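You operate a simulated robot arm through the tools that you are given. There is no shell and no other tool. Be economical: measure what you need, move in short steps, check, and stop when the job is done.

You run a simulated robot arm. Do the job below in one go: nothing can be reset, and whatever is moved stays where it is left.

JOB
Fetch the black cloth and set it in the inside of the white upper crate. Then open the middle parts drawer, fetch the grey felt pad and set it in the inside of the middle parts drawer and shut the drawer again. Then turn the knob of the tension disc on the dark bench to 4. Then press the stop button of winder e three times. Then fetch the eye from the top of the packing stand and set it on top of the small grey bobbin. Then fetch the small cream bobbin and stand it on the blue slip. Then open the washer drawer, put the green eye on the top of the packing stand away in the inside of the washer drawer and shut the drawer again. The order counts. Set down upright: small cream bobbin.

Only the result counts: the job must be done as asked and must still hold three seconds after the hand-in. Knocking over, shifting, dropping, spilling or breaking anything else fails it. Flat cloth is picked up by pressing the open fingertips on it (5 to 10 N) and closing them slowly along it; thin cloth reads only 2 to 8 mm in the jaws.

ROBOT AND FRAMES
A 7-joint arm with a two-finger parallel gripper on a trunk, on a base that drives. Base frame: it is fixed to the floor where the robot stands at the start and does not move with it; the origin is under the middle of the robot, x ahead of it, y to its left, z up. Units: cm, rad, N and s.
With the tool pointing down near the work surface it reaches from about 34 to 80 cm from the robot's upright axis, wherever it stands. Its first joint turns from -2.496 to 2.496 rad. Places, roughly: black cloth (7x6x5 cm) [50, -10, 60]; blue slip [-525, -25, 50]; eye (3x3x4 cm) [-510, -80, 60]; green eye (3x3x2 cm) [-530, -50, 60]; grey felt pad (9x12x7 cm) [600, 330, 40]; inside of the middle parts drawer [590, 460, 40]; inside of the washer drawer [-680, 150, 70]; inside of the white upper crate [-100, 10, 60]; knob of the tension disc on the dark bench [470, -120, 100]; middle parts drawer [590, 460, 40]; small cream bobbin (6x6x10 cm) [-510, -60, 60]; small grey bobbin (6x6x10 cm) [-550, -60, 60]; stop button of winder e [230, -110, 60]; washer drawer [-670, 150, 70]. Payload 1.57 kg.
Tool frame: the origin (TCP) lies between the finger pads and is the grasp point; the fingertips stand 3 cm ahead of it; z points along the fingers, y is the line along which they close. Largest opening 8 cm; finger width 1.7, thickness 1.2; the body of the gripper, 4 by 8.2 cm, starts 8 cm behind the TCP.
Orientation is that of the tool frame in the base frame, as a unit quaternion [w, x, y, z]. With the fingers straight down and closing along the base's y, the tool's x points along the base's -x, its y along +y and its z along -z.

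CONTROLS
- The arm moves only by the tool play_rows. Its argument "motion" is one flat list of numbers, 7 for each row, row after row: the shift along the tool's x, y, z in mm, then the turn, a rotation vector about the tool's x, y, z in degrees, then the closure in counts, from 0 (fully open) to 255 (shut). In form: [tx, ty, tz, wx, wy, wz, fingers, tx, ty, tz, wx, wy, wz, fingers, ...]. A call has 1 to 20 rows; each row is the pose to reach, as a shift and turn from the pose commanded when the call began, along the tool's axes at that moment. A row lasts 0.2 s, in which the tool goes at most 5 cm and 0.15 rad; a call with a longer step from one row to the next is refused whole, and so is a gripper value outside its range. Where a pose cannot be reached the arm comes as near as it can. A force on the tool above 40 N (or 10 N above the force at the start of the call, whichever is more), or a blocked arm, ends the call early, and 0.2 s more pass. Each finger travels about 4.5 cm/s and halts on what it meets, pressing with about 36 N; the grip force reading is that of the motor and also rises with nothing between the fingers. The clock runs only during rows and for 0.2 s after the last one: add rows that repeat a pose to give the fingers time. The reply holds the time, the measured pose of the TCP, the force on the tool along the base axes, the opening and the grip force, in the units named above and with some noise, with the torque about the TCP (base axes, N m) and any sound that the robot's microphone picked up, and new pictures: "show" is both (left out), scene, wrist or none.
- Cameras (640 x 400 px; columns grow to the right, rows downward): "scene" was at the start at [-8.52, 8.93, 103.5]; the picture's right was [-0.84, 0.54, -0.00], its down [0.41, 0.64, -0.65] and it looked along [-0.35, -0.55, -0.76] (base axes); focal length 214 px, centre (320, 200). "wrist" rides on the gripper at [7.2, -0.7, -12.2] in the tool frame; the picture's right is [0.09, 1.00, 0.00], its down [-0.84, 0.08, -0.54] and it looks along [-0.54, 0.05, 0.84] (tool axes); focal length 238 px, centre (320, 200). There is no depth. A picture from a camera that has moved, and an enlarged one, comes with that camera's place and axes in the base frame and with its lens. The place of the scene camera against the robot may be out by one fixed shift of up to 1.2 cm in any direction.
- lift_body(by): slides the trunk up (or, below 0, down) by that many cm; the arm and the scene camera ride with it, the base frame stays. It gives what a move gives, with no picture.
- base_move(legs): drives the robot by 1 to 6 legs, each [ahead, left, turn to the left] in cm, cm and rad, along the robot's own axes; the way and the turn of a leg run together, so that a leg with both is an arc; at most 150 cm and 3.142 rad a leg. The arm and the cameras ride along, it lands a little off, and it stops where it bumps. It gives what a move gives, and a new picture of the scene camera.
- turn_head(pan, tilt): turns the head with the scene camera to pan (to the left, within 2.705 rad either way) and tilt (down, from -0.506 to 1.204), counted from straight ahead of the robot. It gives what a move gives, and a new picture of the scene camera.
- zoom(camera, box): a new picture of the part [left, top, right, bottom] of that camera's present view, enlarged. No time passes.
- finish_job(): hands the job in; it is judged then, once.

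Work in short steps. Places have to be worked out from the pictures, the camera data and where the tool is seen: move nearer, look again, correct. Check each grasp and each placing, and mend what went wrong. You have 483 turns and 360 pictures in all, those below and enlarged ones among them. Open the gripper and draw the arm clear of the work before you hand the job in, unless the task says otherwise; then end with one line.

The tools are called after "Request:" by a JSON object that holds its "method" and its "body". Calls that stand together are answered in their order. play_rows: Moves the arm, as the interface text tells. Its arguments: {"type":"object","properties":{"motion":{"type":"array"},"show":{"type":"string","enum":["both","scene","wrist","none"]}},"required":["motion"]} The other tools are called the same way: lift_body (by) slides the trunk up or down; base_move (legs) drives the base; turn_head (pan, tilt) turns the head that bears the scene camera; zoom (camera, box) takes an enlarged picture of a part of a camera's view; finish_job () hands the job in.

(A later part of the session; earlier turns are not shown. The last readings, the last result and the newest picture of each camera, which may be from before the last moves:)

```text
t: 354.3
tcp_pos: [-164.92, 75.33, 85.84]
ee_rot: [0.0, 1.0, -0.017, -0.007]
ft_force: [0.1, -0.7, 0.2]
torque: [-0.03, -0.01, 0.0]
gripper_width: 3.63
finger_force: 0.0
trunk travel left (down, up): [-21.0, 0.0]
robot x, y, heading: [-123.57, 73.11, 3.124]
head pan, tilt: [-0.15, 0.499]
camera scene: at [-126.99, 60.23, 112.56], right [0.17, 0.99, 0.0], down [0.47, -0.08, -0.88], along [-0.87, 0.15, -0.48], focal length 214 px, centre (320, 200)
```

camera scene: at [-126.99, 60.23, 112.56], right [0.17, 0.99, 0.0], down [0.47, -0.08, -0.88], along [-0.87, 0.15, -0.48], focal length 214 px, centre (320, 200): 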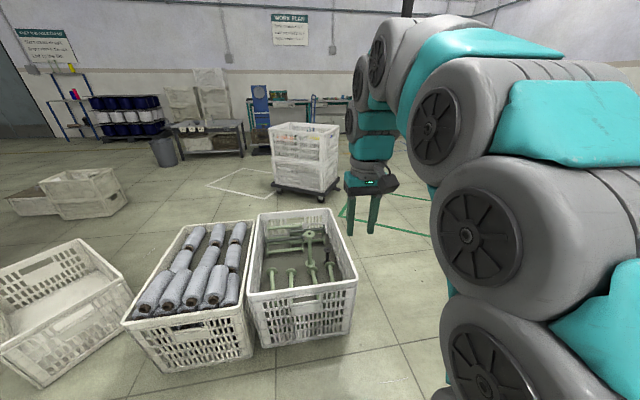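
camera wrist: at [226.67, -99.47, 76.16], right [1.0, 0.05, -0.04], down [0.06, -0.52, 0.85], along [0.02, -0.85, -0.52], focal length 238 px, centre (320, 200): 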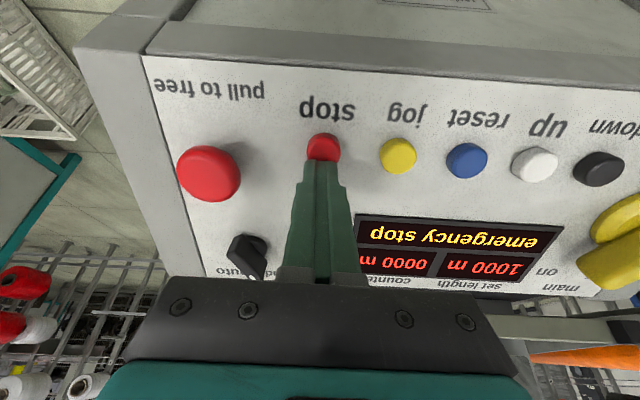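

I'll pass diagonally through the gap between the crate corner (-184,87) and station corner (-127,124), heading about 123°. First turn and check.

Request:
{"method": "base_move", "body": {"legs": [[9.5, 0, 0], [0, 0, -0.975]]}}

Request:
{"method": "turn_head", "body": {"pan": 0.3, "tilt": 0.75}}

```text
t: 357.9
tcp_pos: [-154.6, 109.12, 85.86]
ee_rot: [-0.003, 0.875, -0.485, -0.006]
ft_force: [0.7, 0.2, -1.0]
torque: [0.0, 0.05, 0.04]
gripper_width: 3.61
finger_force: 0.1
trunk travel left (down, up): [-21.0, 0.0]
robot x, y, heading: [-133.55, 73.28, 2.146]
head pan, tilt: [-0.15, 0.499]
camera scene: at [-145.98, 69.96, 112.55], right [0.91, 0.41, 0.0], down [0.2, -0.44, -0.88], along [-0.36, 0.8, -0.48], focal length 214 px, centre (320, 200)
```

scene: 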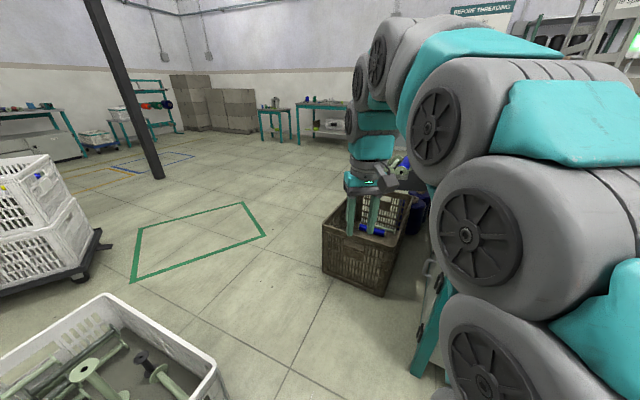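

```text
t: 358.8
tcp_pos: [-154.6, 109.02, 85.92]
ee_rot: [-0.003, 0.874, -0.485, -0.005]
ft_force: [0.1, -0.6, 0.7]
torque: [-0.04, -0.02, 0.02]
gripper_width: 3.59
finger_force: 0.0
trunk travel left (down, up): [-21.0, 0.0]
robot x, y, heading: [-133.02, 73.32, 2.142]
head pan, tilt: [0.3, 0.75]
camera scene: at [-148.6, 67.0, 110.36], right [0.64, 0.77, 0.0], down [0.52, -0.44, -0.73], along [-0.56, 0.47, -0.68], focal length 214 px, centre (320, 200)
```

scene: 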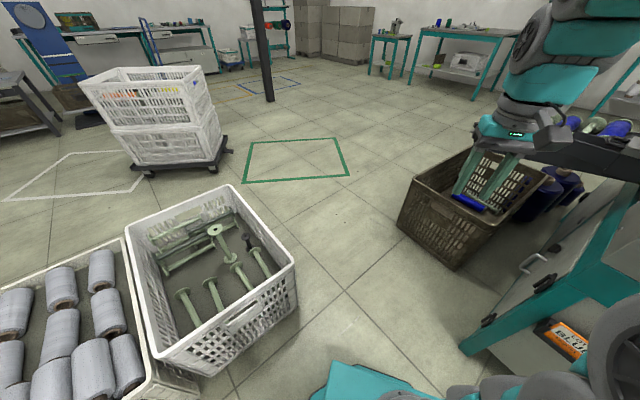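

A brown crate stands at y≥163 beyond the gap. I drive through the gap to (-168,124), turn to face -x, go on to x≈-285 and shift left to y≈12.

Request:
{"method": "base_move", "body": {"legs": [[61.4, 1.8, 0], [0, 0, 0.999], [117, 0, 0], [0, 112, 0]]}}

Request:
{"method": "turn_head", "body": {"pan": 0.2, "tilt": 0.4}}

```text
t: 375.6
tcp_pos: [-324.53, 12.89, 85.94]
ee_rot: [0.0, 1.0, 0.0, -0.007]
ft_force: [-0.2, -0.2, 0.1]
torque: [0.01, -0.03, -0.02]
gripper_width: 3.61
finger_force: 0.0
trunk travel left (down, up): [-21.0, 0.0]
robot x, y, heading: [-282.83, 11.9, -3.126]
head pan, tilt: [0.3, 0.75]
camera scene: at [-285.0, -4.94, 110.36], right [-0.31, 0.95, 0.0], down [0.65, 0.21, -0.73], along [-0.7, -0.22, -0.68], focal length 214 px, centre (320, 200)
```

scene: 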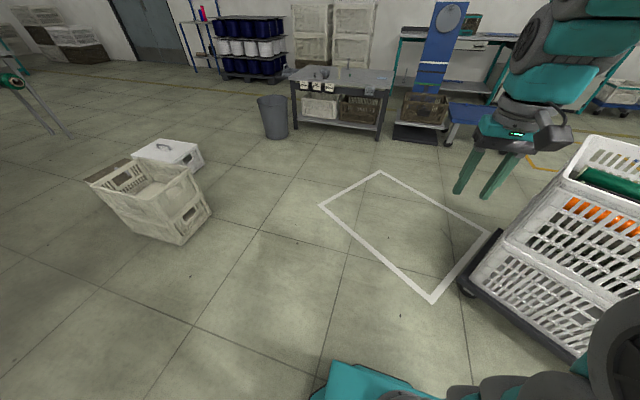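

```text
t: 376.5
tcp_pos: [-324.31, 12.81, 85.79]
ee_rot: [0.0, 1.0, 0.0, -0.006]
ft_force: [1.1, 0.0, 0.4]
torque: [0.02, 0.03, 0.04]
gripper_width: 3.63
finger_force: 0.1
trunk travel left (down, up): [-21.0, 0.0]
robot x, y, heading: [-282.91, 12.36, -3.131]
head pan, tilt: [0.201, 0.4]
camera scene: at [-286.16, -4.35, 113.46], right [-0.21, 0.98, 0.0], down [0.38, 0.08, -0.92], along [-0.9, -0.19, -0.39], focal length 214 px, centre (320, 200)
```

scene: 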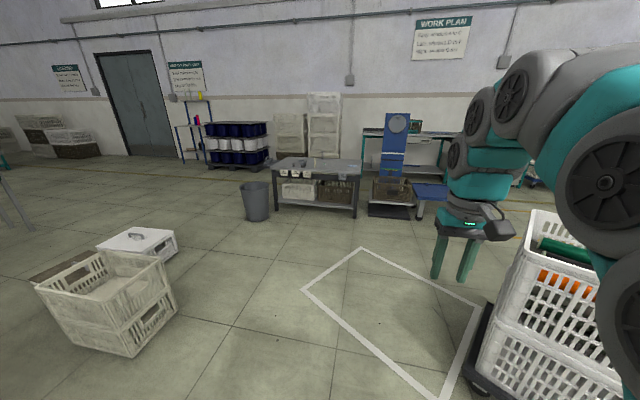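

The packing stand (grey table) has its front at x≈-502, y from -109 to -10. I drive to about (-438,-50).

Request:
{"method": "base_move", "body": {"legs": [[110, 20, 0], [42, 42, 0]]}}

Request:
{"method": "turn_head", "body": {"pan": 0.0, "tilt": 0.6}}

```text
t: 385.1
tcp_pos: [-475.75, -51.32, 85.92]
ee_rot: [0.0, 1.0, 0.002, -0.007]
ft_force: [-0.3, 0.2, 0.6]
torque: [-0.01, 0.03, -0.01]
gripper_width: 3.61
finger_force: 0.1
trunk travel left (down, up): [-21.0, 0.0]
robot x, y, heading: [-434.13, -51.44, -3.121]
head pan, tilt: [0.201, 0.4]
camera scene: at [-437.2, -68.27, 113.47], right [-0.22, 0.98, 0.0], down [0.38, 0.08, -0.92], along [-0.9, -0.2, -0.39], focal length 214 px, centre (320, 200)
```

scene: 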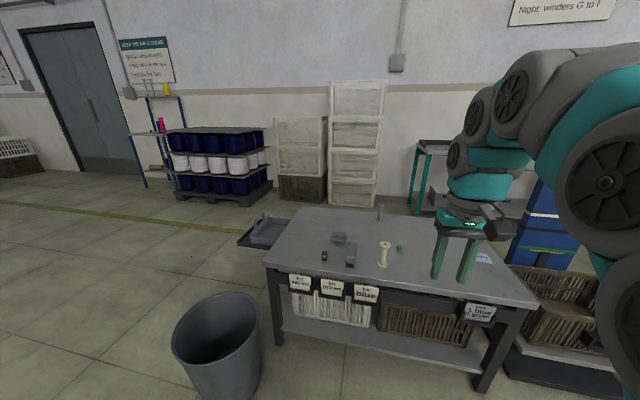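

```text
t: 385.9
tcp_pos: [-475.72, -51.37, 85.83]
ee_rot: [0.0, 1.0, 0.003, -0.006]
ft_force: [1.3, 0.7, 0.2]
torque: [-0.02, -0.01, 0.07]
gripper_width: 3.61
finger_force: 0.0
trunk travel left (down, up): [-21.0, 0.0]
robot x, y, heading: [-434.26, -51.68, -3.124]
head pan, tilt: [0.0, 0.6]
camera scene: at [-437.0, -66.42, 111.65], right [-0.02, 1.0, 0.0], down [0.56, 0.01, -0.83], along [-0.83, -0.02, -0.56], focal length 214 px, centre (320, 200)
```

scene: 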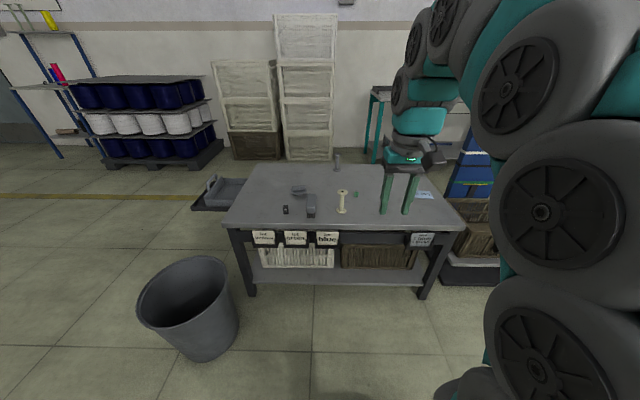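

Request:
{"method": "zoom", "body": {"camera": "scene", "box": [220, 145, 470, 255]}}

Request:
{"method": "zoom", "body": {"camera": "scene", "box": [270, 165, 370, 235]}}

```text
2.56 times, centred on (345, 200) of scene
camera zoom: at [-437.0, -66.42, 111.65], right [-0.02, 1.0, 0.0], down [0.56, 0.01, -0.83], along [-0.83, -0.02, -0.56], focal length 549 px, centre (256, 200)
```

zoom: 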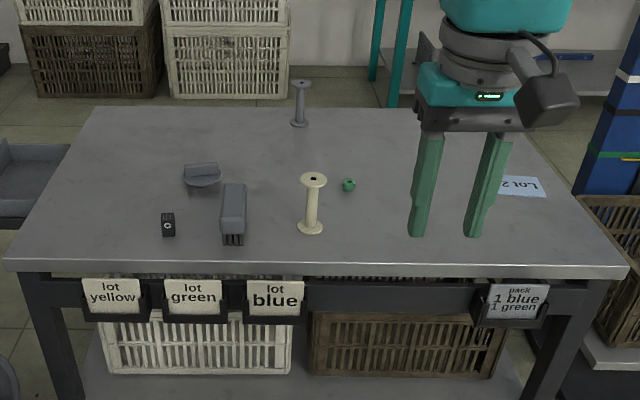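

```text
5.71 times, centred on (320, 200) of scene
camera zoom: at [-437.0, -66.42, 111.65], right [-0.02, 1.0, 0.0], down [0.56, 0.01, -0.83], along [-0.83, -0.02, -0.56], focal length 1226 px, centre (320, 200)
```

zoom: 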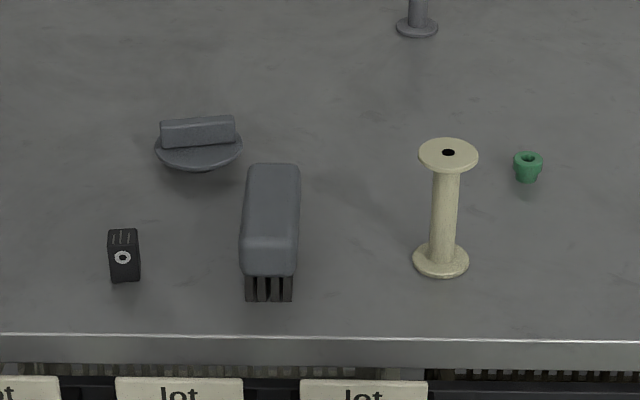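

I identify: the black box with a ring is the "eye", the green bush is the "green eye", cream bobbin in front, grey bobbin behind at about (-553,-59), and a light-blue slip near (-526,-18). I drive up to the table.

Request:
{"method": "base_move", "body": {"legs": [[36, 5, -0.015]]}}

Request:
{"method": "turn_head", "body": {"pan": 0.1, "tilt": 0.85}}

```text
t: 388.2
tcp_pos: [-511.09, -56.09, 85.85]
ee_rot: [0.0, 1.0, -0.006, -0.006]
ft_force: [-0.3, 0.0, -0.6]
torque: [-0.01, -0.02, -0.01]
gripper_width: 3.62
finger_force: 0.0
trunk travel left (down, up): [-21.0, 0.0]
robot x, y, heading: [-469.47, -57.45, -3.136]
head pan, tilt: [0.0, 0.6]
camera scene: at [-472.69, -71.84, 111.64], right [0.0, 1.0, 0.0], down [0.56, 0.0, -0.83], along [-0.83, 0.0, -0.56], focal length 214 px, centre (320, 200)
```

scene: 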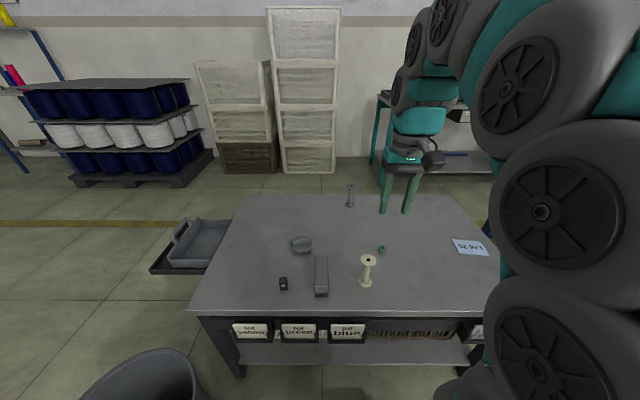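

```text
t: 388.9
tcp_pos: [-511.06, -56.28, 85.89]
ee_rot: [0.0, 1.0, -0.004, -0.006]
ft_force: [-0.2, -0.4, 0.3]
torque: [-0.01, 0.0, 0.01]
gripper_width: 3.62
finger_force: 0.0
trunk travel left (down, up): [-21.0, 0.0]
robot x, y, heading: [-469.72, -57.15, -3.138]
head pan, tilt: [0.099, 0.85]
camera scene: at [-471.64, -72.61, 109.56], right [-0.1, 0.99, 0.0], down [0.75, 0.08, -0.66], along [-0.66, -0.07, -0.75], focal length 214 px, centre (320, 200)
```

scene: 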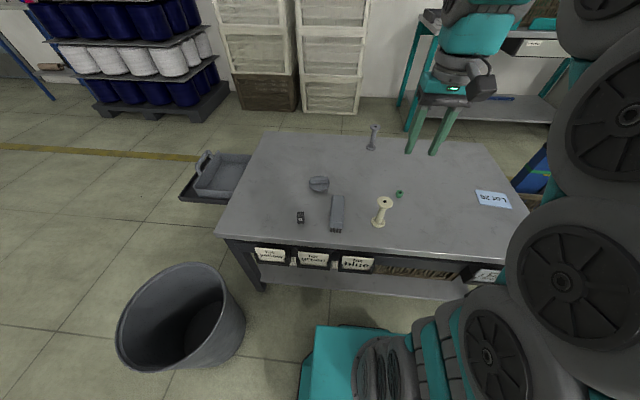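

I move the wrist camera over the eye.

Request:
{"method": "play_rows", "body": {"motion": [7, 43, 10, 0, 0, 0, 60, 14, 87, 20, 0, 0, 0, 60, 21, 130, 30, 0, 0, 0, 60, 28, 173, 40, 0, 0, 0, 60, 35, 217, 50, 0, 0, 0, 60, 40, 260, 60, 0, 0, 0, 60, 40, 260, 60, 0, 0, 0, 60], "show": "both"}}

```text
t: 390.6
tcp_pos: [-507.6, -82.25, 79.93]
ee_rot: [0.001, 1.0, -0.005, -0.007]
ft_force: [0.7, -0.8, 0.1]
torque: [-0.01, 0.01, -0.02]
gripper_width: 6.12
finger_force: 0.1
trunk travel left (down, up): [-21.0, 0.0]
robot x, y, heading: [-469.66, -56.95, -3.139]
head pan, tilt: [0.099, 0.85]
camera scene: at [-471.63, -72.62, 109.55], right [-0.1, 0.99, 0.0], down [0.75, 0.08, -0.66], along [-0.66, -0.07, -0.75], focal length 214 px, centre (320, 200)
camera wrist: at [-500.24, -81.79, 92.04], right [0.08, -1.0, 0.0], down [-0.83, -0.07, 0.55], along [-0.55, -0.04, -0.83], focal length 238 px, centre (320, 200)
```

scene: 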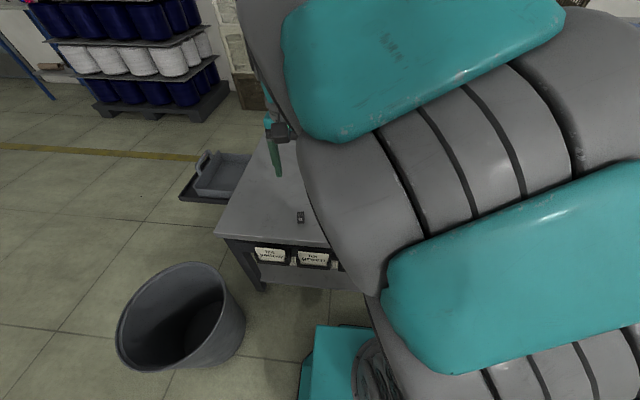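
wrist: 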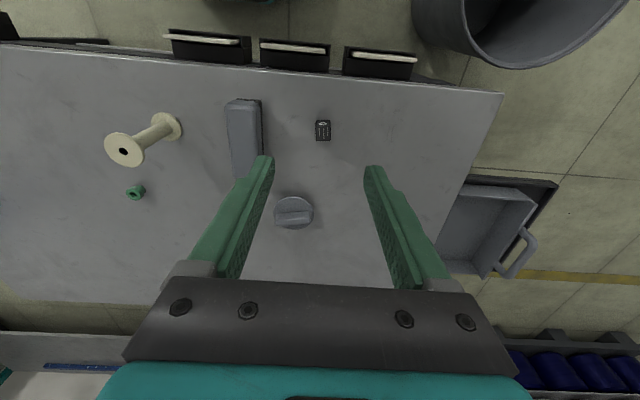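

Request:
{"method": "zoom", "body": {"camera": "wrist", "box": [280, 100, 380, 165]}}

Request:
{"method": "zoom", "body": {"camera": "scene", "box": [280, 195, 330, 235]}}

```text
6.15 times, centred on (330, 132) of wrist
camera zoom: at [-500.24, -81.79, 92.04], right [0.08, -1.0, 0.0], down [-0.83, -0.07, 0.55], along [-0.55, -0.04, -0.83], focal length 1467 px, centre (258, 615)
```

zoom: 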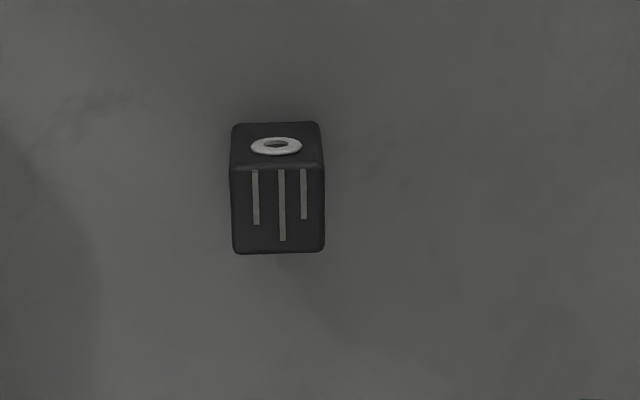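

```text
10.00 times, centred on (305, 215) of scene
camera zoom: at [-471.63, -72.62, 109.55], right [-0.1, 0.99, 0.0], down [0.75, 0.08, -0.66], along [-0.66, -0.07, -0.75], focal length 2145 px, centre (470, 50)
```

zoom: 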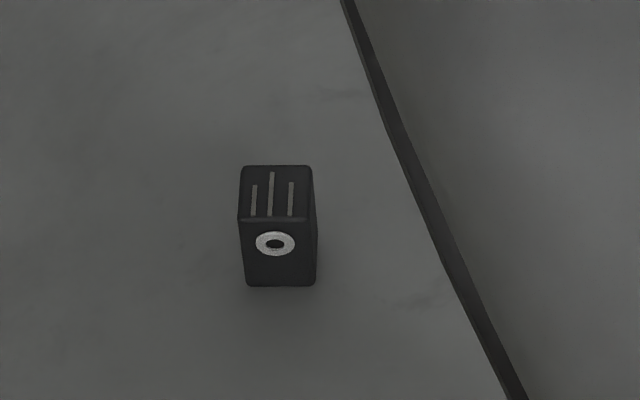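

The eye is a ~2.2 cm black block at (-511.3,-83.0), top z≈58.3, table at ≈54.5. I go down around it in two stages.

Request:
{"method": "play_rows", "body": {"motion": [-10, 2, 40, 0, 0, 0, 60, -20, 4, 80, 0, 0, 0, 60, -30, 6, 115, 0, 0, 0, 60, -37, 8, 145, 0, 0, 0, 60, -37, 8, 145, 0, 0, 0, 60], "show": "wrist"}}

```text
t: 391.8
tcp_pos: [-511.47, -82.88, 65.27]
ee_rot: [0.001, 1.0, -0.005, -0.006]
ft_force: [0.4, 0.4, 0.0]
torque: [0.01, -0.02, 0.03]
gripper_width: 6.12
finger_force: 0.1
trunk travel left (down, up): [-21.0, 0.0]
robot x, y, heading: [-469.31, -57.69, -3.144]
head pan, tilt: [0.099, 0.85]
camera wrist: at [-504.06, -82.39, 77.34], right [0.08, -1.0, 0.0], down [-0.83, -0.07, 0.55], along [-0.55, -0.04, -0.83], focal length 238 px, centre (320, 200)
```

wrist: 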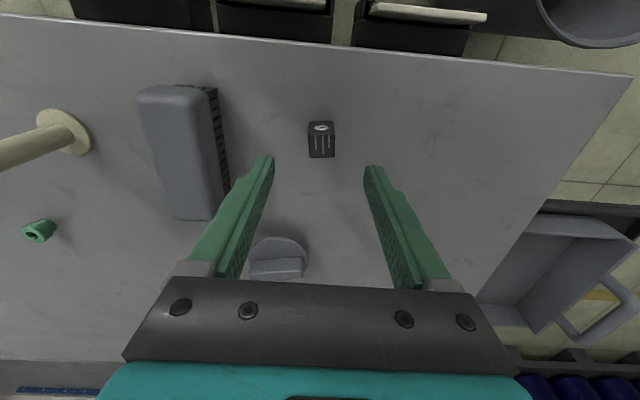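

Well aligned. I descend the last 6.5 cm and close.

Request:
{"method": "play_rows", "body": {"motion": [2, 0, 30, 0, 0, 0, 60, 2, 0, 55, 0, 0, 0, 60, 2, 0, 65, 0, 0, 0, 60, 2, 0, 65, 0, 0, 0, 120, 2, 0, 65, 0, 0, 0, 170, 2, 0, 65, 0, 0, 0, 210, 2, 0, 65, 0, 0, 0, 255, 2, 0, 65, 0, 0, 0, 255], "show": "wrist"}}

```text
t: 393.6
tcp_pos: [-511.22, -83.14, 58.99]
ee_rot: [0.0, 1.0, -0.006, -0.006]
ft_force: [-0.4, 0.4, 0.3]
torque: [-0.02, 0.02, 0.0]
gripper_width: 2.06
finger_force: 34.0
trunk travel left (down, up): [-21.0, 0.0]
robot x, y, heading: [-469.9, -57.23, -3.139]
head pan, tilt: [0.099, 0.85]
camera wrist: at [-503.93, -82.56, 70.94], right [0.08, -1.0, 0.0], down [-0.83, -0.07, 0.55], along [-0.55, -0.04, -0.83], focal length 238 px, centre (320, 200)
```

wrist: 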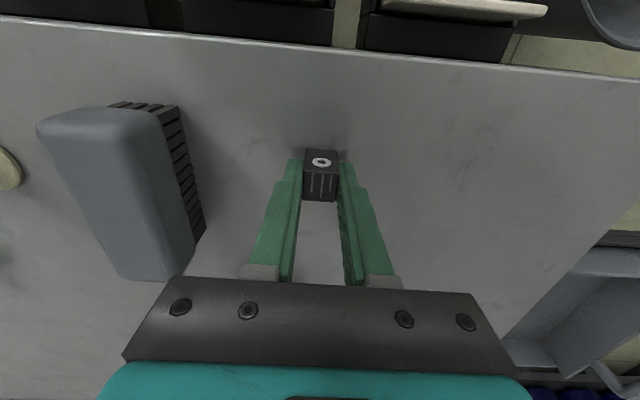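

Gripped (2.06 cm). I lift and swing toward the grey bobbin to look.

Request:
{"method": "play_rows", "body": {"motion": [0, 0, -40, 0, 0, 0, 255, 0, 0, -85, 0, 0, 0, 255, 0, 0, -130, 0, 0, 0, 255, 0, 0, -170, 0, 0, 0, 255, -25, -40, -200, 0, 0, 0, 255, -50, -80, -210, 0, 0, 0, 255, -75, -120, -210, 0, 0, 0, 255, -100, -160, -210, 0, 0, 0, 255, -120, -200, -210, 0, 0, 0, 255], "show": "both"}}

```text
refused: row 5 steps farther than a row can; nothing moved
```

Request:
{"method": "play_rows", "body": {"motion": [0, 0, -40, 0, 0, 0, 255, 0, 0, -85, 0, 0, 0, 255, 0, 0, -130, 0, 0, 0, 255, 0, 0, -170, 0, 0, 0, 255, -20, -35, -190, 0, 0, 0, 255, -45, -75, -200, 0, 0, 0, 255, -70, -115, -205, 0, 0, 0, 255, -95, -155, -205, 0, 0, 0, 255, -115, -195, -205, 0, 0, 0, 255], "show": "wrist"}}

Request:
{"method": "base_move", "body": {"legs": [[8, 0, 0]]}}

```text
t: 395.6
tcp_pos: [-522.45, -63.65, 79.69]
ee_rot: [0.0, 1.0, -0.004, -0.007]
ft_force: [0.2, -0.5, 0.0]
torque: [0.0, 0.01, 0.01]
gripper_width: 2.05
finger_force: 34.5
trunk travel left (down, up): [-21.0, 0.0]
robot x, y, heading: [-469.43, -57.3, -3.142]
head pan, tilt: [0.099, 0.85]
camera wrist: at [-515.07, -63.08, 91.8], right [0.08, -1.0, 0.0], down [-0.83, -0.07, 0.55], along [-0.55, -0.04, -0.83], focal length 238 px, centre (320, 200)
```

wrist: 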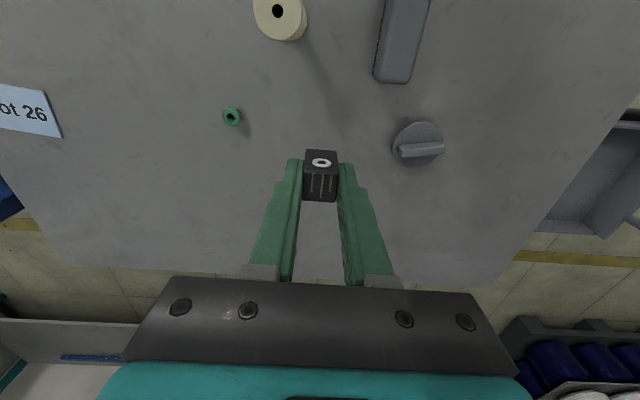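

```text
t: 396.6
tcp_pos: [-530.42, -63.65, 79.71]
ee_rot: [0.0, 1.0, -0.006, -0.006]
ft_force: [-0.7, 0.9, -1.1]
torque: [-0.01, -0.03, -0.01]
gripper_width: 2.05
finger_force: 33.6
trunk travel left (down, up): [-21.0, 0.0]
robot x, y, heading: [-477.64, -57.26, -3.142]
head pan, tilt: [0.099, 0.85]
camera scene: at [-479.7, -72.63, 109.55], right [-0.1, 0.99, 0.0], down [0.75, 0.08, -0.66], along [-0.66, -0.07, -0.75], focal length 214 px, centre (320, 200)
```

scene: 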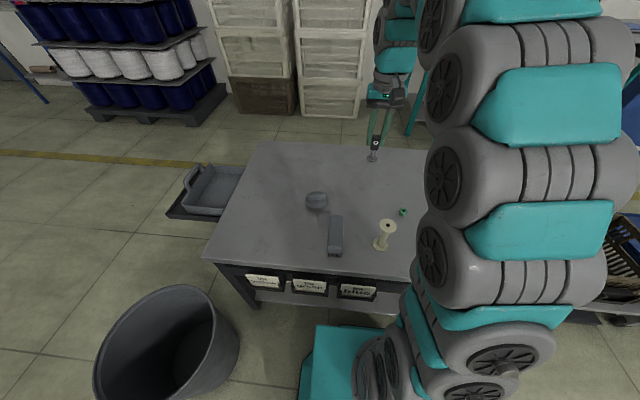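

Several views agree the grey bobbin is at (-553,-58.6) with its top at z≈64.5. I move above it at height to see it in the wrist camera.

Request:
{"method": "play_rows", "body": {"motion": [-40, -10, 0, 0, 0, 0, 255, -80, -20, 0, 0, 0, 0, 255, -120, -30, 0, 0, 0, 0, 255, -160, -40, 0, 0, 0, 0, 255, -190, -50, 0, 0, 0, 0, 255, -190, -50, 0, 0, 0, 0, 255], "show": "both"}}

```text
t: 398.0
tcp_pos: [-544.08, -60.02, 77.06]
ee_rot: [0.0, 1.0, -0.006, -0.006]
ft_force: [0.2, 0.2, 0.1]
torque: [0.0, 0.01, -0.01]
gripper_width: 2.09
finger_force: 34.4
out of reach, approached as far as the arm can: row 3, 4, 5, 6
trunk travel left (down, up): [-21.0, 0.0]
robot x, y, heading: [-477.55, -57.4, -3.145]
head pan, tilt: [0.099, 0.85]
camera scene: at [-479.71, -72.63, 109.56], right [-0.1, 0.99, 0.0], down [0.75, 0.08, -0.66], along [-0.66, -0.07, -0.75], focal length 214 px, centre (320, 200)
camera wrist: at [-536.63, -59.47, 89.28], right [0.08, -1.0, 0.0], down [-0.83, -0.07, 0.55], along [-0.55, -0.04, -0.83], focal length 238 px, centre (320, 200)
```

scene: 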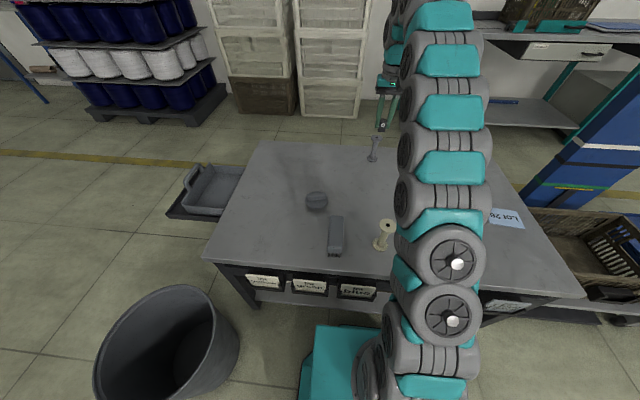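
wrist: 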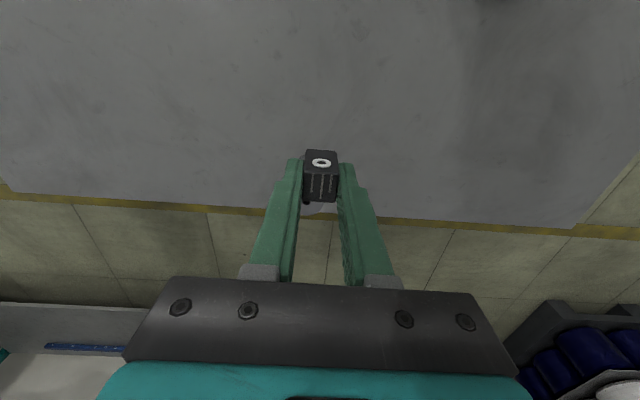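

The arm is at its reach limit here. I look down to see how much room the base has before the table.

Request:
{"method": "turn_head", "body": {"pan": 0.1, "tilt": 1.2}}

```text
t: 398.8
tcp_pos: [-543.97, -59.99, 77.2]
ee_rot: [0.001, 1.0, -0.005, -0.006]
ft_force: [-0.4, -0.1, 0.6]
torque: [-0.01, 0.02, 0.04]
gripper_width: 2.07
finger_force: 34.6
trunk travel left (down, up): [-21.0, 0.0]
robot x, y, heading: [-477.54, -57.42, -3.141]
head pan, tilt: [0.099, 1.201]
camera scene: at [-477.5, -72.41, 107.19], right [-0.1, 0.99, 0.0], down [0.93, 0.09, -0.36], along [-0.36, -0.04, -0.93], focal length 214 px, centre (320, 200)
```

scene: 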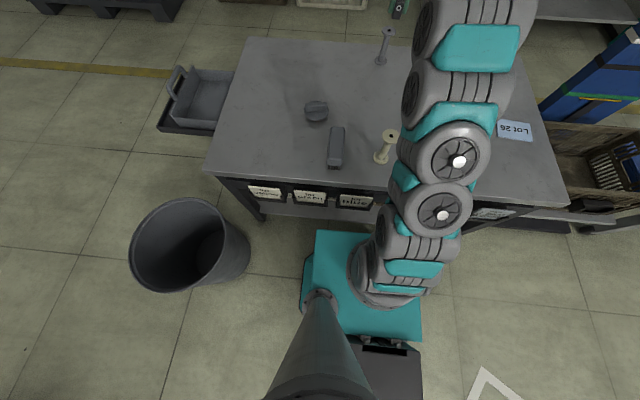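

About 8 cm of room remains. I edge 4 cm forward.

Request:
{"method": "base_move", "body": {"legs": [[4, 0, 0]]}}

Request:
{"method": "play_rows", "body": {"motion": [-20, -8, 20, 0, 0, 0, 255, -35, -12, 40, 0, 0, 0, 255, -35, -12, 50, 0, 0, 0, 255], "show": "both"}}

```text
t: 399.9
tcp_pos: [-547.42, -60.08, 77.04]
ee_rot: [0.0, 1.0, -0.005, -0.006]
ft_force: [0.8, 0.0, -1.1]
torque: [-0.01, 0.03, 0.03]
gripper_width: 2.07
finger_force: 34.3
trunk travel left (down, up): [-21.0, 0.0]
robot x, y, heading: [-481.41, -57.23, -3.142]
head pan, tilt: [0.099, 1.201]
stopped in leg 1: the robot was blocked; the commanded pose is now the measured one
camera scene: at [-481.0, -72.42, 107.18], right [-0.1, 0.99, 0.0], down [0.93, 0.09, -0.36], along [-0.36, -0.04, -0.93], focal length 214 px, centre (320, 200)
```

scene: 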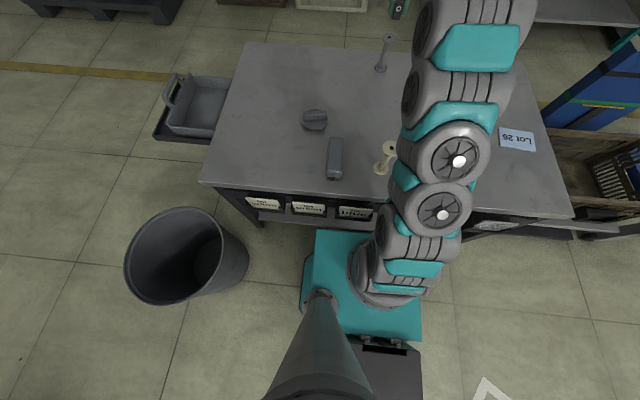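

```text
t: 400.6
tcp_pos: [-551.06, -58.75, 72.13]
ee_rot: [0.0, 1.0, -0.006, -0.007]
ft_force: [0.0, -0.3, 0.6]
torque: [-0.01, 0.01, 0.02]
gripper_width: 2.06
finger_force: 35.0
trunk travel left (down, up): [-21.0, 0.0]
robot x, y, heading: [-481.12, -57.07, -3.14]
head pan, tilt: [0.099, 1.201]
camera scene: at [-481.0, -72.42, 107.18], right [-0.1, 0.99, 0.0], down [0.93, 0.09, -0.36], along [-0.36, -0.04, -0.93], focal length 214 px, centre (320, 200)
camera wrist: at [-543.74, -58.28, 84.23], right [0.08, -1.0, 0.0], down [-0.83, -0.07, 0.55], along [-0.55, -0.04, -0.83], focal length 238 px, centre (320, 200)
```

scene: 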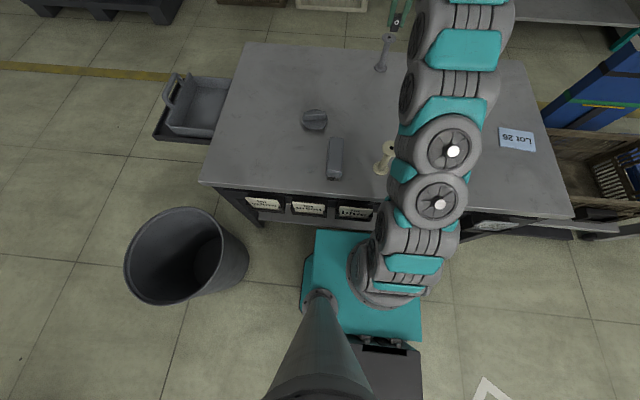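
wrist: 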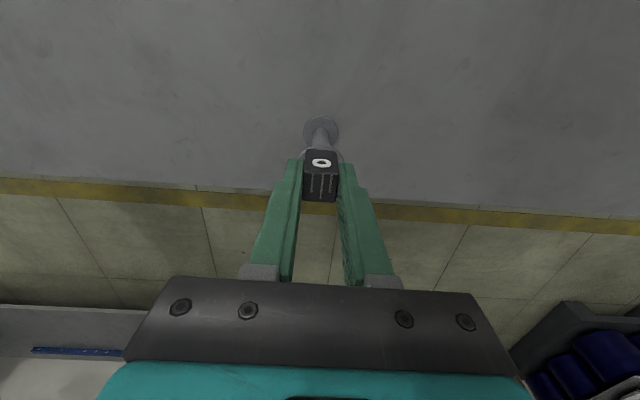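

The wrist view shows the bobbin's foot at (-552.8,-59.0). The base touched lightly and stopped; things look undisturbed. I centre the eye over the bobbin.

Request:
{"method": "play_rows", "body": {"motion": [-10, 1, 0, 0, 0, 0, 255, -17, 3, 0, 0, 0, 0, 255, -17, 3, 8, 0, 0, 0, 255], "show": "wrist"}}

Request:
{"method": "zoom", "body": {"camera": "wrist", "box": [270, 90, 370, 215]}}

Request:
{"method": "zoom", "body": {"camera": "scene", "box": [360, 10, 430, 80]}}

```text
t: 401.4
tcp_pos: [-552.77, -59.14, 71.32]
ee_rot: [0.0, 1.0, -0.005, -0.005]
ft_force: [0.0, 0.0, -0.5]
torque: [-0.02, 0.01, 0.01]
gripper_width: 2.07
finger_force: 34.2
out of reach, approached as far as the arm can: row 2
trunk travel left (down, up): [-21.0, 0.0]
robot x, y, heading: [-481.25, -57.01, -3.139]
head pan, tilt: [0.099, 1.201]
camera wrist: at [-545.42, -58.61, 83.46], right [0.08, -1.0, 0.0], down [-0.83, -0.07, 0.55], along [-0.55, -0.04, -0.83], focal length 238 px, centre (320, 200)
```

wrist: 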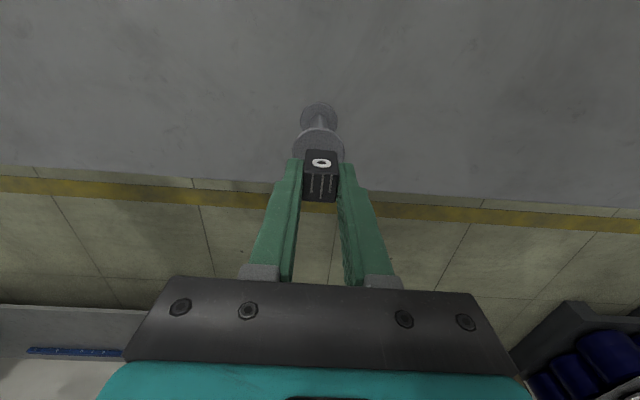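

```text
3.20 times, centred on (320, 152) of wrist
camera zoom: at [-545.42, -58.61, 83.46], right [0.08, -1.0, 0.0], down [-0.83, -0.07, 0.55], along [-0.55, -0.04, -0.83], focal length 763 px, centre (320, 352)
```

zoom: 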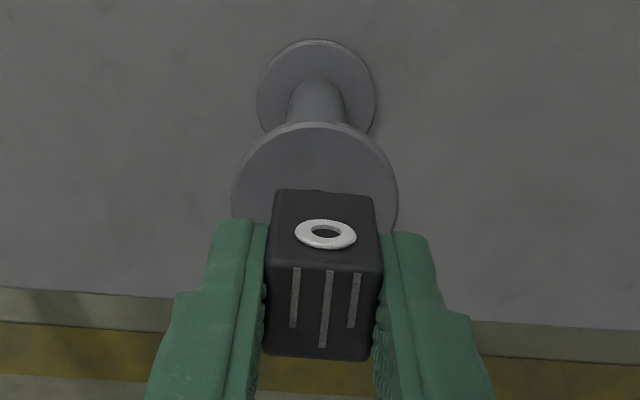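

```text
5.71 times, centred on (395, 45) of scene
camera zoom: at [-481.01, -72.42, 107.18], right [-0.1, 0.99, 0.0], down [0.93, 0.09, -0.36], along [-0.36, -0.04, -0.93], focal length 1226 px, centre (-109, 1086)
```

zoom: 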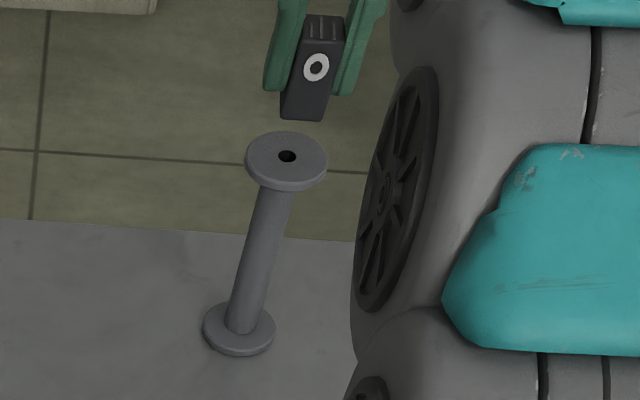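

Eye is 2 cm above the flange (centre about (-553.2,-59.0)). I shift 3.5 mm and lower slowly.

Request:
{"method": "play_rows", "body": {"motion": [-3, -1, 6, 0, 0, 0, 255, -4, -1, 12, 0, 0, 0, 255, -4, -1, 16, 0, 0, 0, 255, -4, -1, 18, 0, 0, 0, 255, -4, -1, 18, 0, 0, 0, 255], "show": "wrist"}}

Request:
{"method": "zoom", "body": {"camera": "scene", "box": [360, 10, 430, 80]}}

```text
t: 402.6
tcp_pos: [-553.13, -58.95, 69.45]
ee_rot: [0.0, 1.0, -0.005, -0.006]
ft_force: [0.4, 0.1, 0.0]
torque: [-0.01, -0.02, -0.03]
gripper_width: 2.07
finger_force: 34.1
trunk travel left (down, up): [-21.0, 0.0]
robot x, y, heading: [-480.99, -57.34, -3.142]
head pan, tilt: [0.099, 1.201]
camera wrist: at [-545.81, -58.46, 81.59], right [0.08, -1.0, 0.0], down [-0.83, -0.07, 0.55], along [-0.55, -0.04, -0.83], focal length 238 px, centre (320, 200)
```

wrist: 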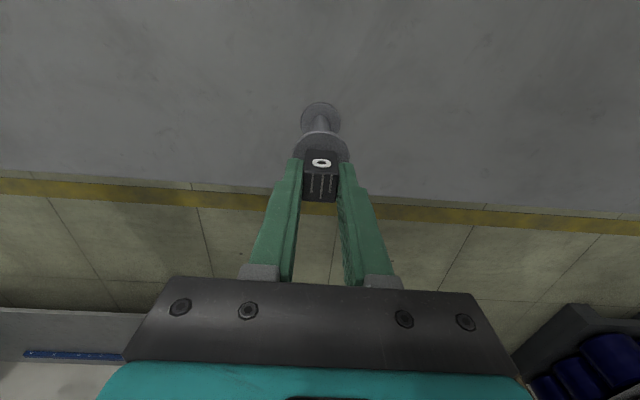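

```text
5.71 times, centred on (395, 45) of scene
camera zoom: at [-481.01, -72.42, 107.18], right [-0.1, 0.99, 0.0], down [0.93, 0.09, -0.36], along [-0.36, -0.04, -0.93], focal length 1226 px, centre (-109, 1086)
```

zoom: 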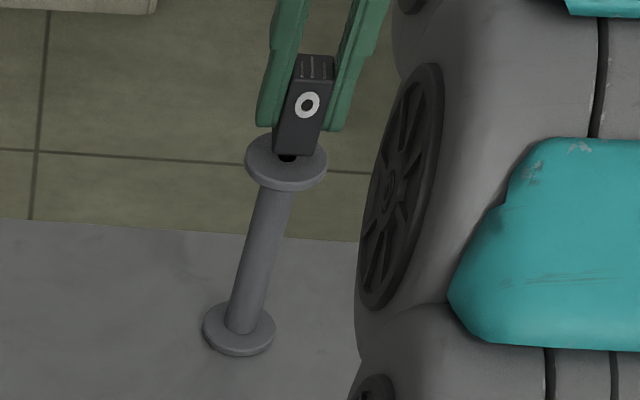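

The eye is nearly down; it is about 4 mm off toward +y in the scene view, so I shift 3 mm and lower in 1 mm steps.

Request:
{"method": "play_rows", "body": {"motion": [0, 2, 1, 0, 0, 0, 255, 0, 3, 2, 0, 0, 0, 255, 0, 3, 3, 0, 0, 0, 255, 0, 3, 4, 0, 0, 0, 255], "show": "none"}}

Request:
{"method": "zoom", "body": {"camera": "scene", "box": [360, 10, 430, 80]}}

```text
t: 403.6
tcp_pos: [-553.2, -59.24, 69.09]
ee_rot: [0.0, 1.0, -0.005, -0.005]
ft_force: [0.1, -1.1, -0.5]
torque: [0.08, 0.03, -0.03]
gripper_width: 2.05
finger_force: 34.2
trunk travel left (down, up): [-21.0, 0.0]
robot x, y, heading: [-481.42, -57.31, -3.142]
head pan, tilt: [0.099, 1.201]
```

```text
5.71 times, centred on (395, 45) of scene
camera zoom: at [-481.01, -72.42, 107.18], right [-0.1, 0.99, 0.0], down [0.93, 0.09, -0.36], along [-0.36, -0.04, -0.93], focal length 1226 px, centre (-109, 1086)
```

zoom: 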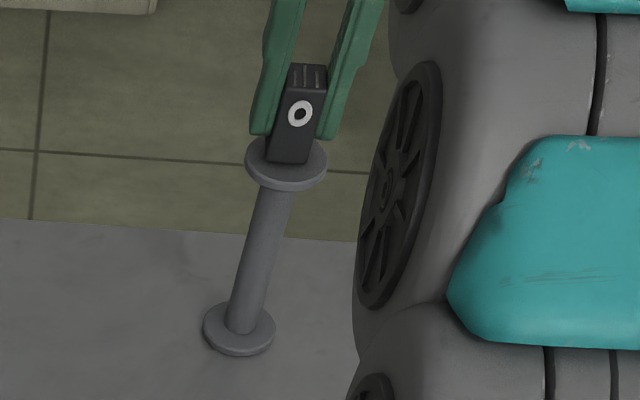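

Well centred now. I keep lowering 1 mm at a time to contact.

Request:
{"method": "play_rows", "body": {"motion": [0, 0, 1, 0, 0, 0, 255, 0, 0, 2, 0, 0, 0, 255, 0, 0, 3, 0, 0, 0, 255], "show": "none"}}

Request:
{"method": "zoom", "body": {"camera": "scene", "box": [375, 20, 415, 60]}}

```text
t: 404.4
tcp_pos: [-553.17, -59.22, 68.93]
ee_rot: [0.0, 1.0, -0.005, -0.004]
ft_force: [0.5, 0.2, 1.6]
torque: [0.04, 0.0, -0.04]
gripper_width: 2.08
finger_force: 34.6
trunk travel left (down, up): [-21.0, 0.0]
robot x, y, heading: [-481.37, -57.52, -3.137]
head pan, tilt: [0.099, 1.201]
```

```text
10.00 times, centred on (395, 40) of scene
camera zoom: at [-481.0, -72.42, 107.19], right [-0.1, 0.99, 0.0], down [0.93, 0.09, -0.36], along [-0.36, -0.04, -0.93], focal length 2145 px, centre (-430, 1800)
```

zoom: 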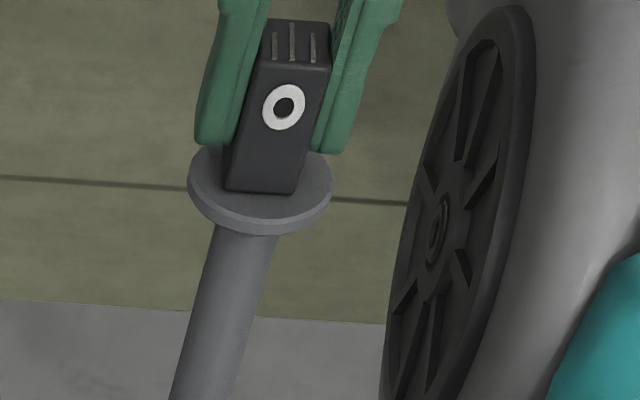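

Request:
{"method": "play_rows", "body": {"motion": [0, 0, 1, 0, 0, 0, 255, 0, 0, 1, 0, 0, 0, 255], "show": "none"}}

```text
t: 405.1
tcp_pos: [-553.17, -59.12, 68.73]
ee_rot: [0.0, 1.0, -0.005, -0.005]
ft_force: [-0.5, 1.1, 10.2]
torque: [0.01, 0.04, 0.01]
gripper_width: 2.06
finger_force: 34.6
trunk travel left (down, up): [-21.0, 0.0]
robot x, y, heading: [-481.12, -57.17, -3.138]
head pan, tilt: [0.099, 1.201]
```

Contact (10 N). I open gently and rise straight up.

Request:
{"method": "play_rows", "body": {"motion": [0, 0, -1, 0, 0, 0, 180, 0, 0, -1, 0, 0, 0, 150, 0, 0, -1, 0, 0, 0, 120, 0, 0, -15, 0, 0, 0, 120, 5, 0, -40, 0, 0, 0, 120, 25, 0, -70, 0, 0, 0, 120, 60, 0, -90, 0, 0, 0, 120], "show": "both"}}

Request:
{"method": "zoom", "body": {"camera": "scene", "box": [360, 10, 430, 80]}}

```text
t: 406.6
tcp_pos: [-547.13, -59.54, 77.29]
ee_rot: [-0.001, 1.0, -0.005, -0.004]
ft_force: [-0.7, -0.4, -0.2]
torque: [0.01, 0.03, -0.01]
gripper_width: 4.25
finger_force: 0.1
out of reach, approached as far as the arm can: row 5, 6, 7
trunk travel left (down, up): [-21.0, 0.0]
robot x, y, heading: [-481.29, -57.23, -3.142]
head pan, tilt: [0.099, 1.201]
camera scene: at [-481.01, -72.42, 107.18], right [-0.1, 0.99, 0.0], down [0.93, 0.09, -0.36], along [-0.36, -0.04, -0.93], focal length 214 px, centre (320, 200)
camera wrist: at [-539.75, -58.91, 89.35], right [0.08, -1.0, 0.0], down [-0.83, -0.07, 0.55], along [-0.55, -0.04, -0.84], focal length 238 px, centre (320, 200)
```

scene: 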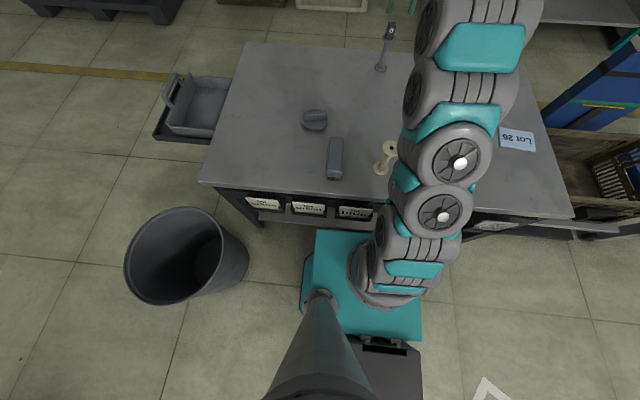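
wrist: 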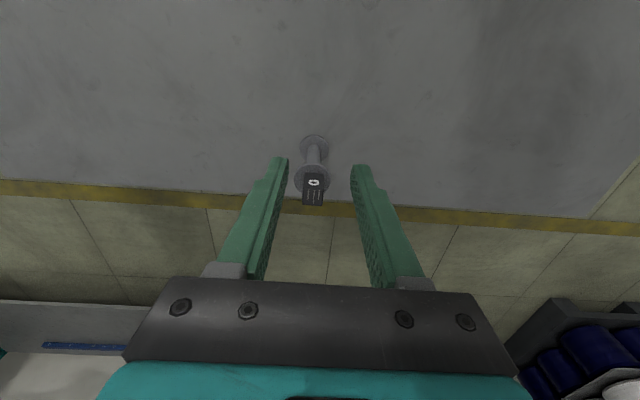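

```text
5.71 times, centred on (395, 45) of scene
camera zoom: at [-481.01, -72.42, 107.18], right [-0.1, 0.99, 0.0], down [0.93, 0.09, -0.36], along [-0.36, -0.04, -0.93], focal length 1226 px, centre (-109, 1086)
```

zoom: 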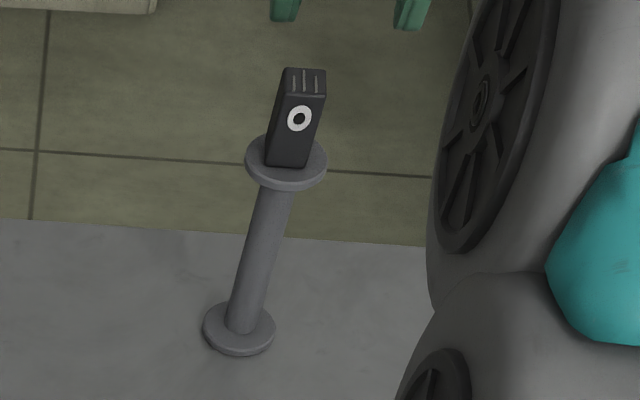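

The eye stands on the grey bobbin. I back the base 10 cm, then bring the hand over the cream bobbin.

Request:
{"method": "base_move", "body": {"legs": [[-10, 0, 0]]}}

Request:
{"method": "play_rows", "body": {"motion": [45, 0, -20, 0, 0, 0, 60, 90, 0, -30, 0, 0, 0, 30, 135, 0, -30, 0, 0, 0, 0, 180, 0, -30, 0, 0, 0, 0, 225, 0, -30, 0, 0, 0, 0, 265, 0, -30, 0, 0, 0, 0, 265, 0, -30, 0, 0, 0, 0], "show": "wrist"}}

```text
t: 407.8
tcp_pos: [-537.13, -59.47, 77.43]
ee_rot: [0.0, 1.0, -0.005, -0.006]
ft_force: [-0.6, -1.3, 0.2]
torque: [-0.02, 0.03, 0.0]
gripper_width: 4.24
finger_force: 0.1
trunk travel left (down, up): [-21.0, 0.0]
robot x, y, heading: [-470.97, -57.21, -3.14]
head pan, tilt: [0.099, 1.201]
camera scene: at [-470.96, -72.4, 107.18], right [-0.1, 0.99, 0.0], down [0.93, 0.09, -0.36], along [-0.36, -0.04, -0.93], focal length 214 px, centre (320, 200)
```

scene: 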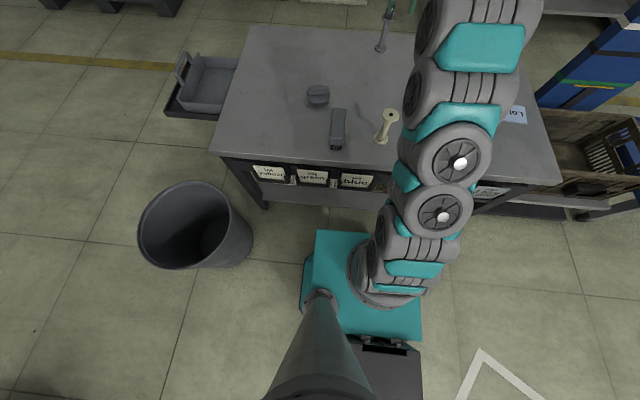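

```text
t: 409.4
tcp_pos: [-510.54, -59.42, 79.96]
ee_rot: [-0.001, 1.0, -0.006, -0.006]
ft_force: [-1.3, 0.2, 0.3]
torque: [0.0, 0.03, 0.03]
gripper_width: 8.01
finger_force: 0.1
trunk travel left (down, up): [-21.0, 0.0]
robot x, y, heading: [-470.95, -57.15, -3.138]
head pan, tilt: [0.099, 1.201]
camera wrist: at [-503.07, -59.02, 92.03], right [0.08, -1.0, 0.0], down [-0.83, -0.07, 0.55], along [-0.55, -0.04, -0.83], focal length 238 px, centre (320, 200)
```

wrist: 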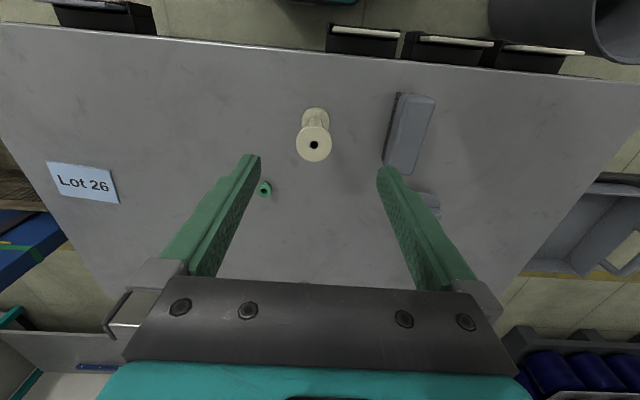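

The cream bobbin is at (-513,-59.0). I'll grip both flanges (tips just above the table); down to z 70 first.

Request:
{"method": "play_rows", "body": {"motion": [-10, -2, 35, 0, 0, 0, 0, -20, -3, 65, 0, 0, 0, 0, -25, -4, 90, 0, 0, 0, 0, -25, -4, 90, 0, 0, 0, 0], "show": "wrist"}}

```text
t: 410.4
tcp_pos: [-513.12, -59.2, 71.13]
ee_rot: [0.0, 1.0, -0.005, -0.006]
ft_force: [-0.2, 0.1, 0.6]
torque: [0.0, -0.03, -0.02]
gripper_width: 7.99
finger_force: 0.2
trunk travel left (down, up): [-21.0, 0.0]
robot x, y, heading: [-471.0, -57.66, -3.142]
head pan, tilt: [0.099, 1.201]
camera wrist: at [-505.76, -58.62, 83.24], right [0.08, -1.0, 0.0], down [-0.83, -0.07, 0.55], along [-0.55, -0.04, -0.83], focal length 238 px, centre (320, 200)
```

wrist: 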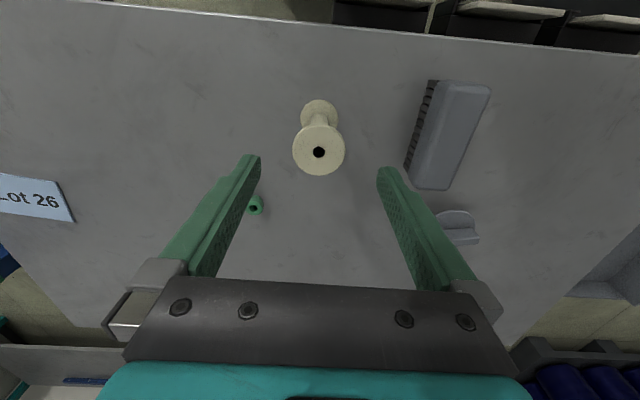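

Centred. I lower to z 58.3 and close gently.

Request:
{"method": "play_rows", "body": {"motion": [0, -2, 40, 0, 0, 0, 0, 0, -2, 80, 0, 0, 0, 0, 0, -2, 110, 0, 0, 0, 0, 0, -2, 127, 0, 0, 0, 0, 0, -2, 127, 0, 0, 0, 60, 0, -2, 127, 0, 0, 0, 100, 0, -2, 127, 0, 0, 0, 125, 0, -2, 127, 0, 0, 0, 160, 0, -2, 127, 0, 0, 0, 200], "show": "wrist"}}

```text
t: 412.4
tcp_pos: [-513.29, -59.07, 58.59]
ee_rot: [0.0, 1.0, -0.006, -0.005]
ft_force: [-0.2, -0.4, 0.0]
torque: [0.04, -0.01, -0.01]
gripper_width: 4.28
finger_force: 36.2
trunk travel left (down, up): [-21.0, 0.0]
robot x, y, heading: [-471.15, -56.83, -3.142]
head pan, tilt: [0.099, 1.201]
camera wrist: at [-505.99, -58.61, 70.53], right [0.08, -1.0, 0.0], down [-0.83, -0.07, 0.55], along [-0.55, -0.04, -0.83], focal length 238 px, centre (320, 200)
```

wrist: 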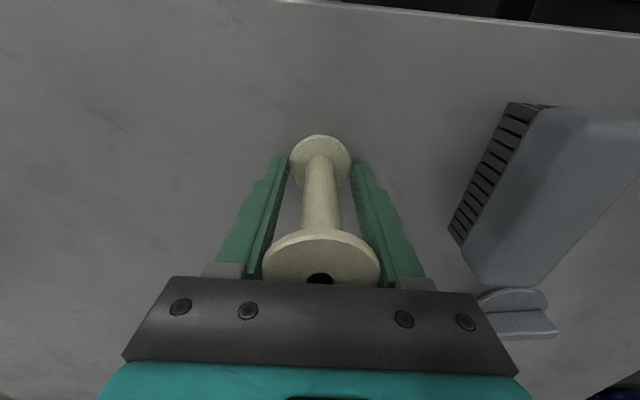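

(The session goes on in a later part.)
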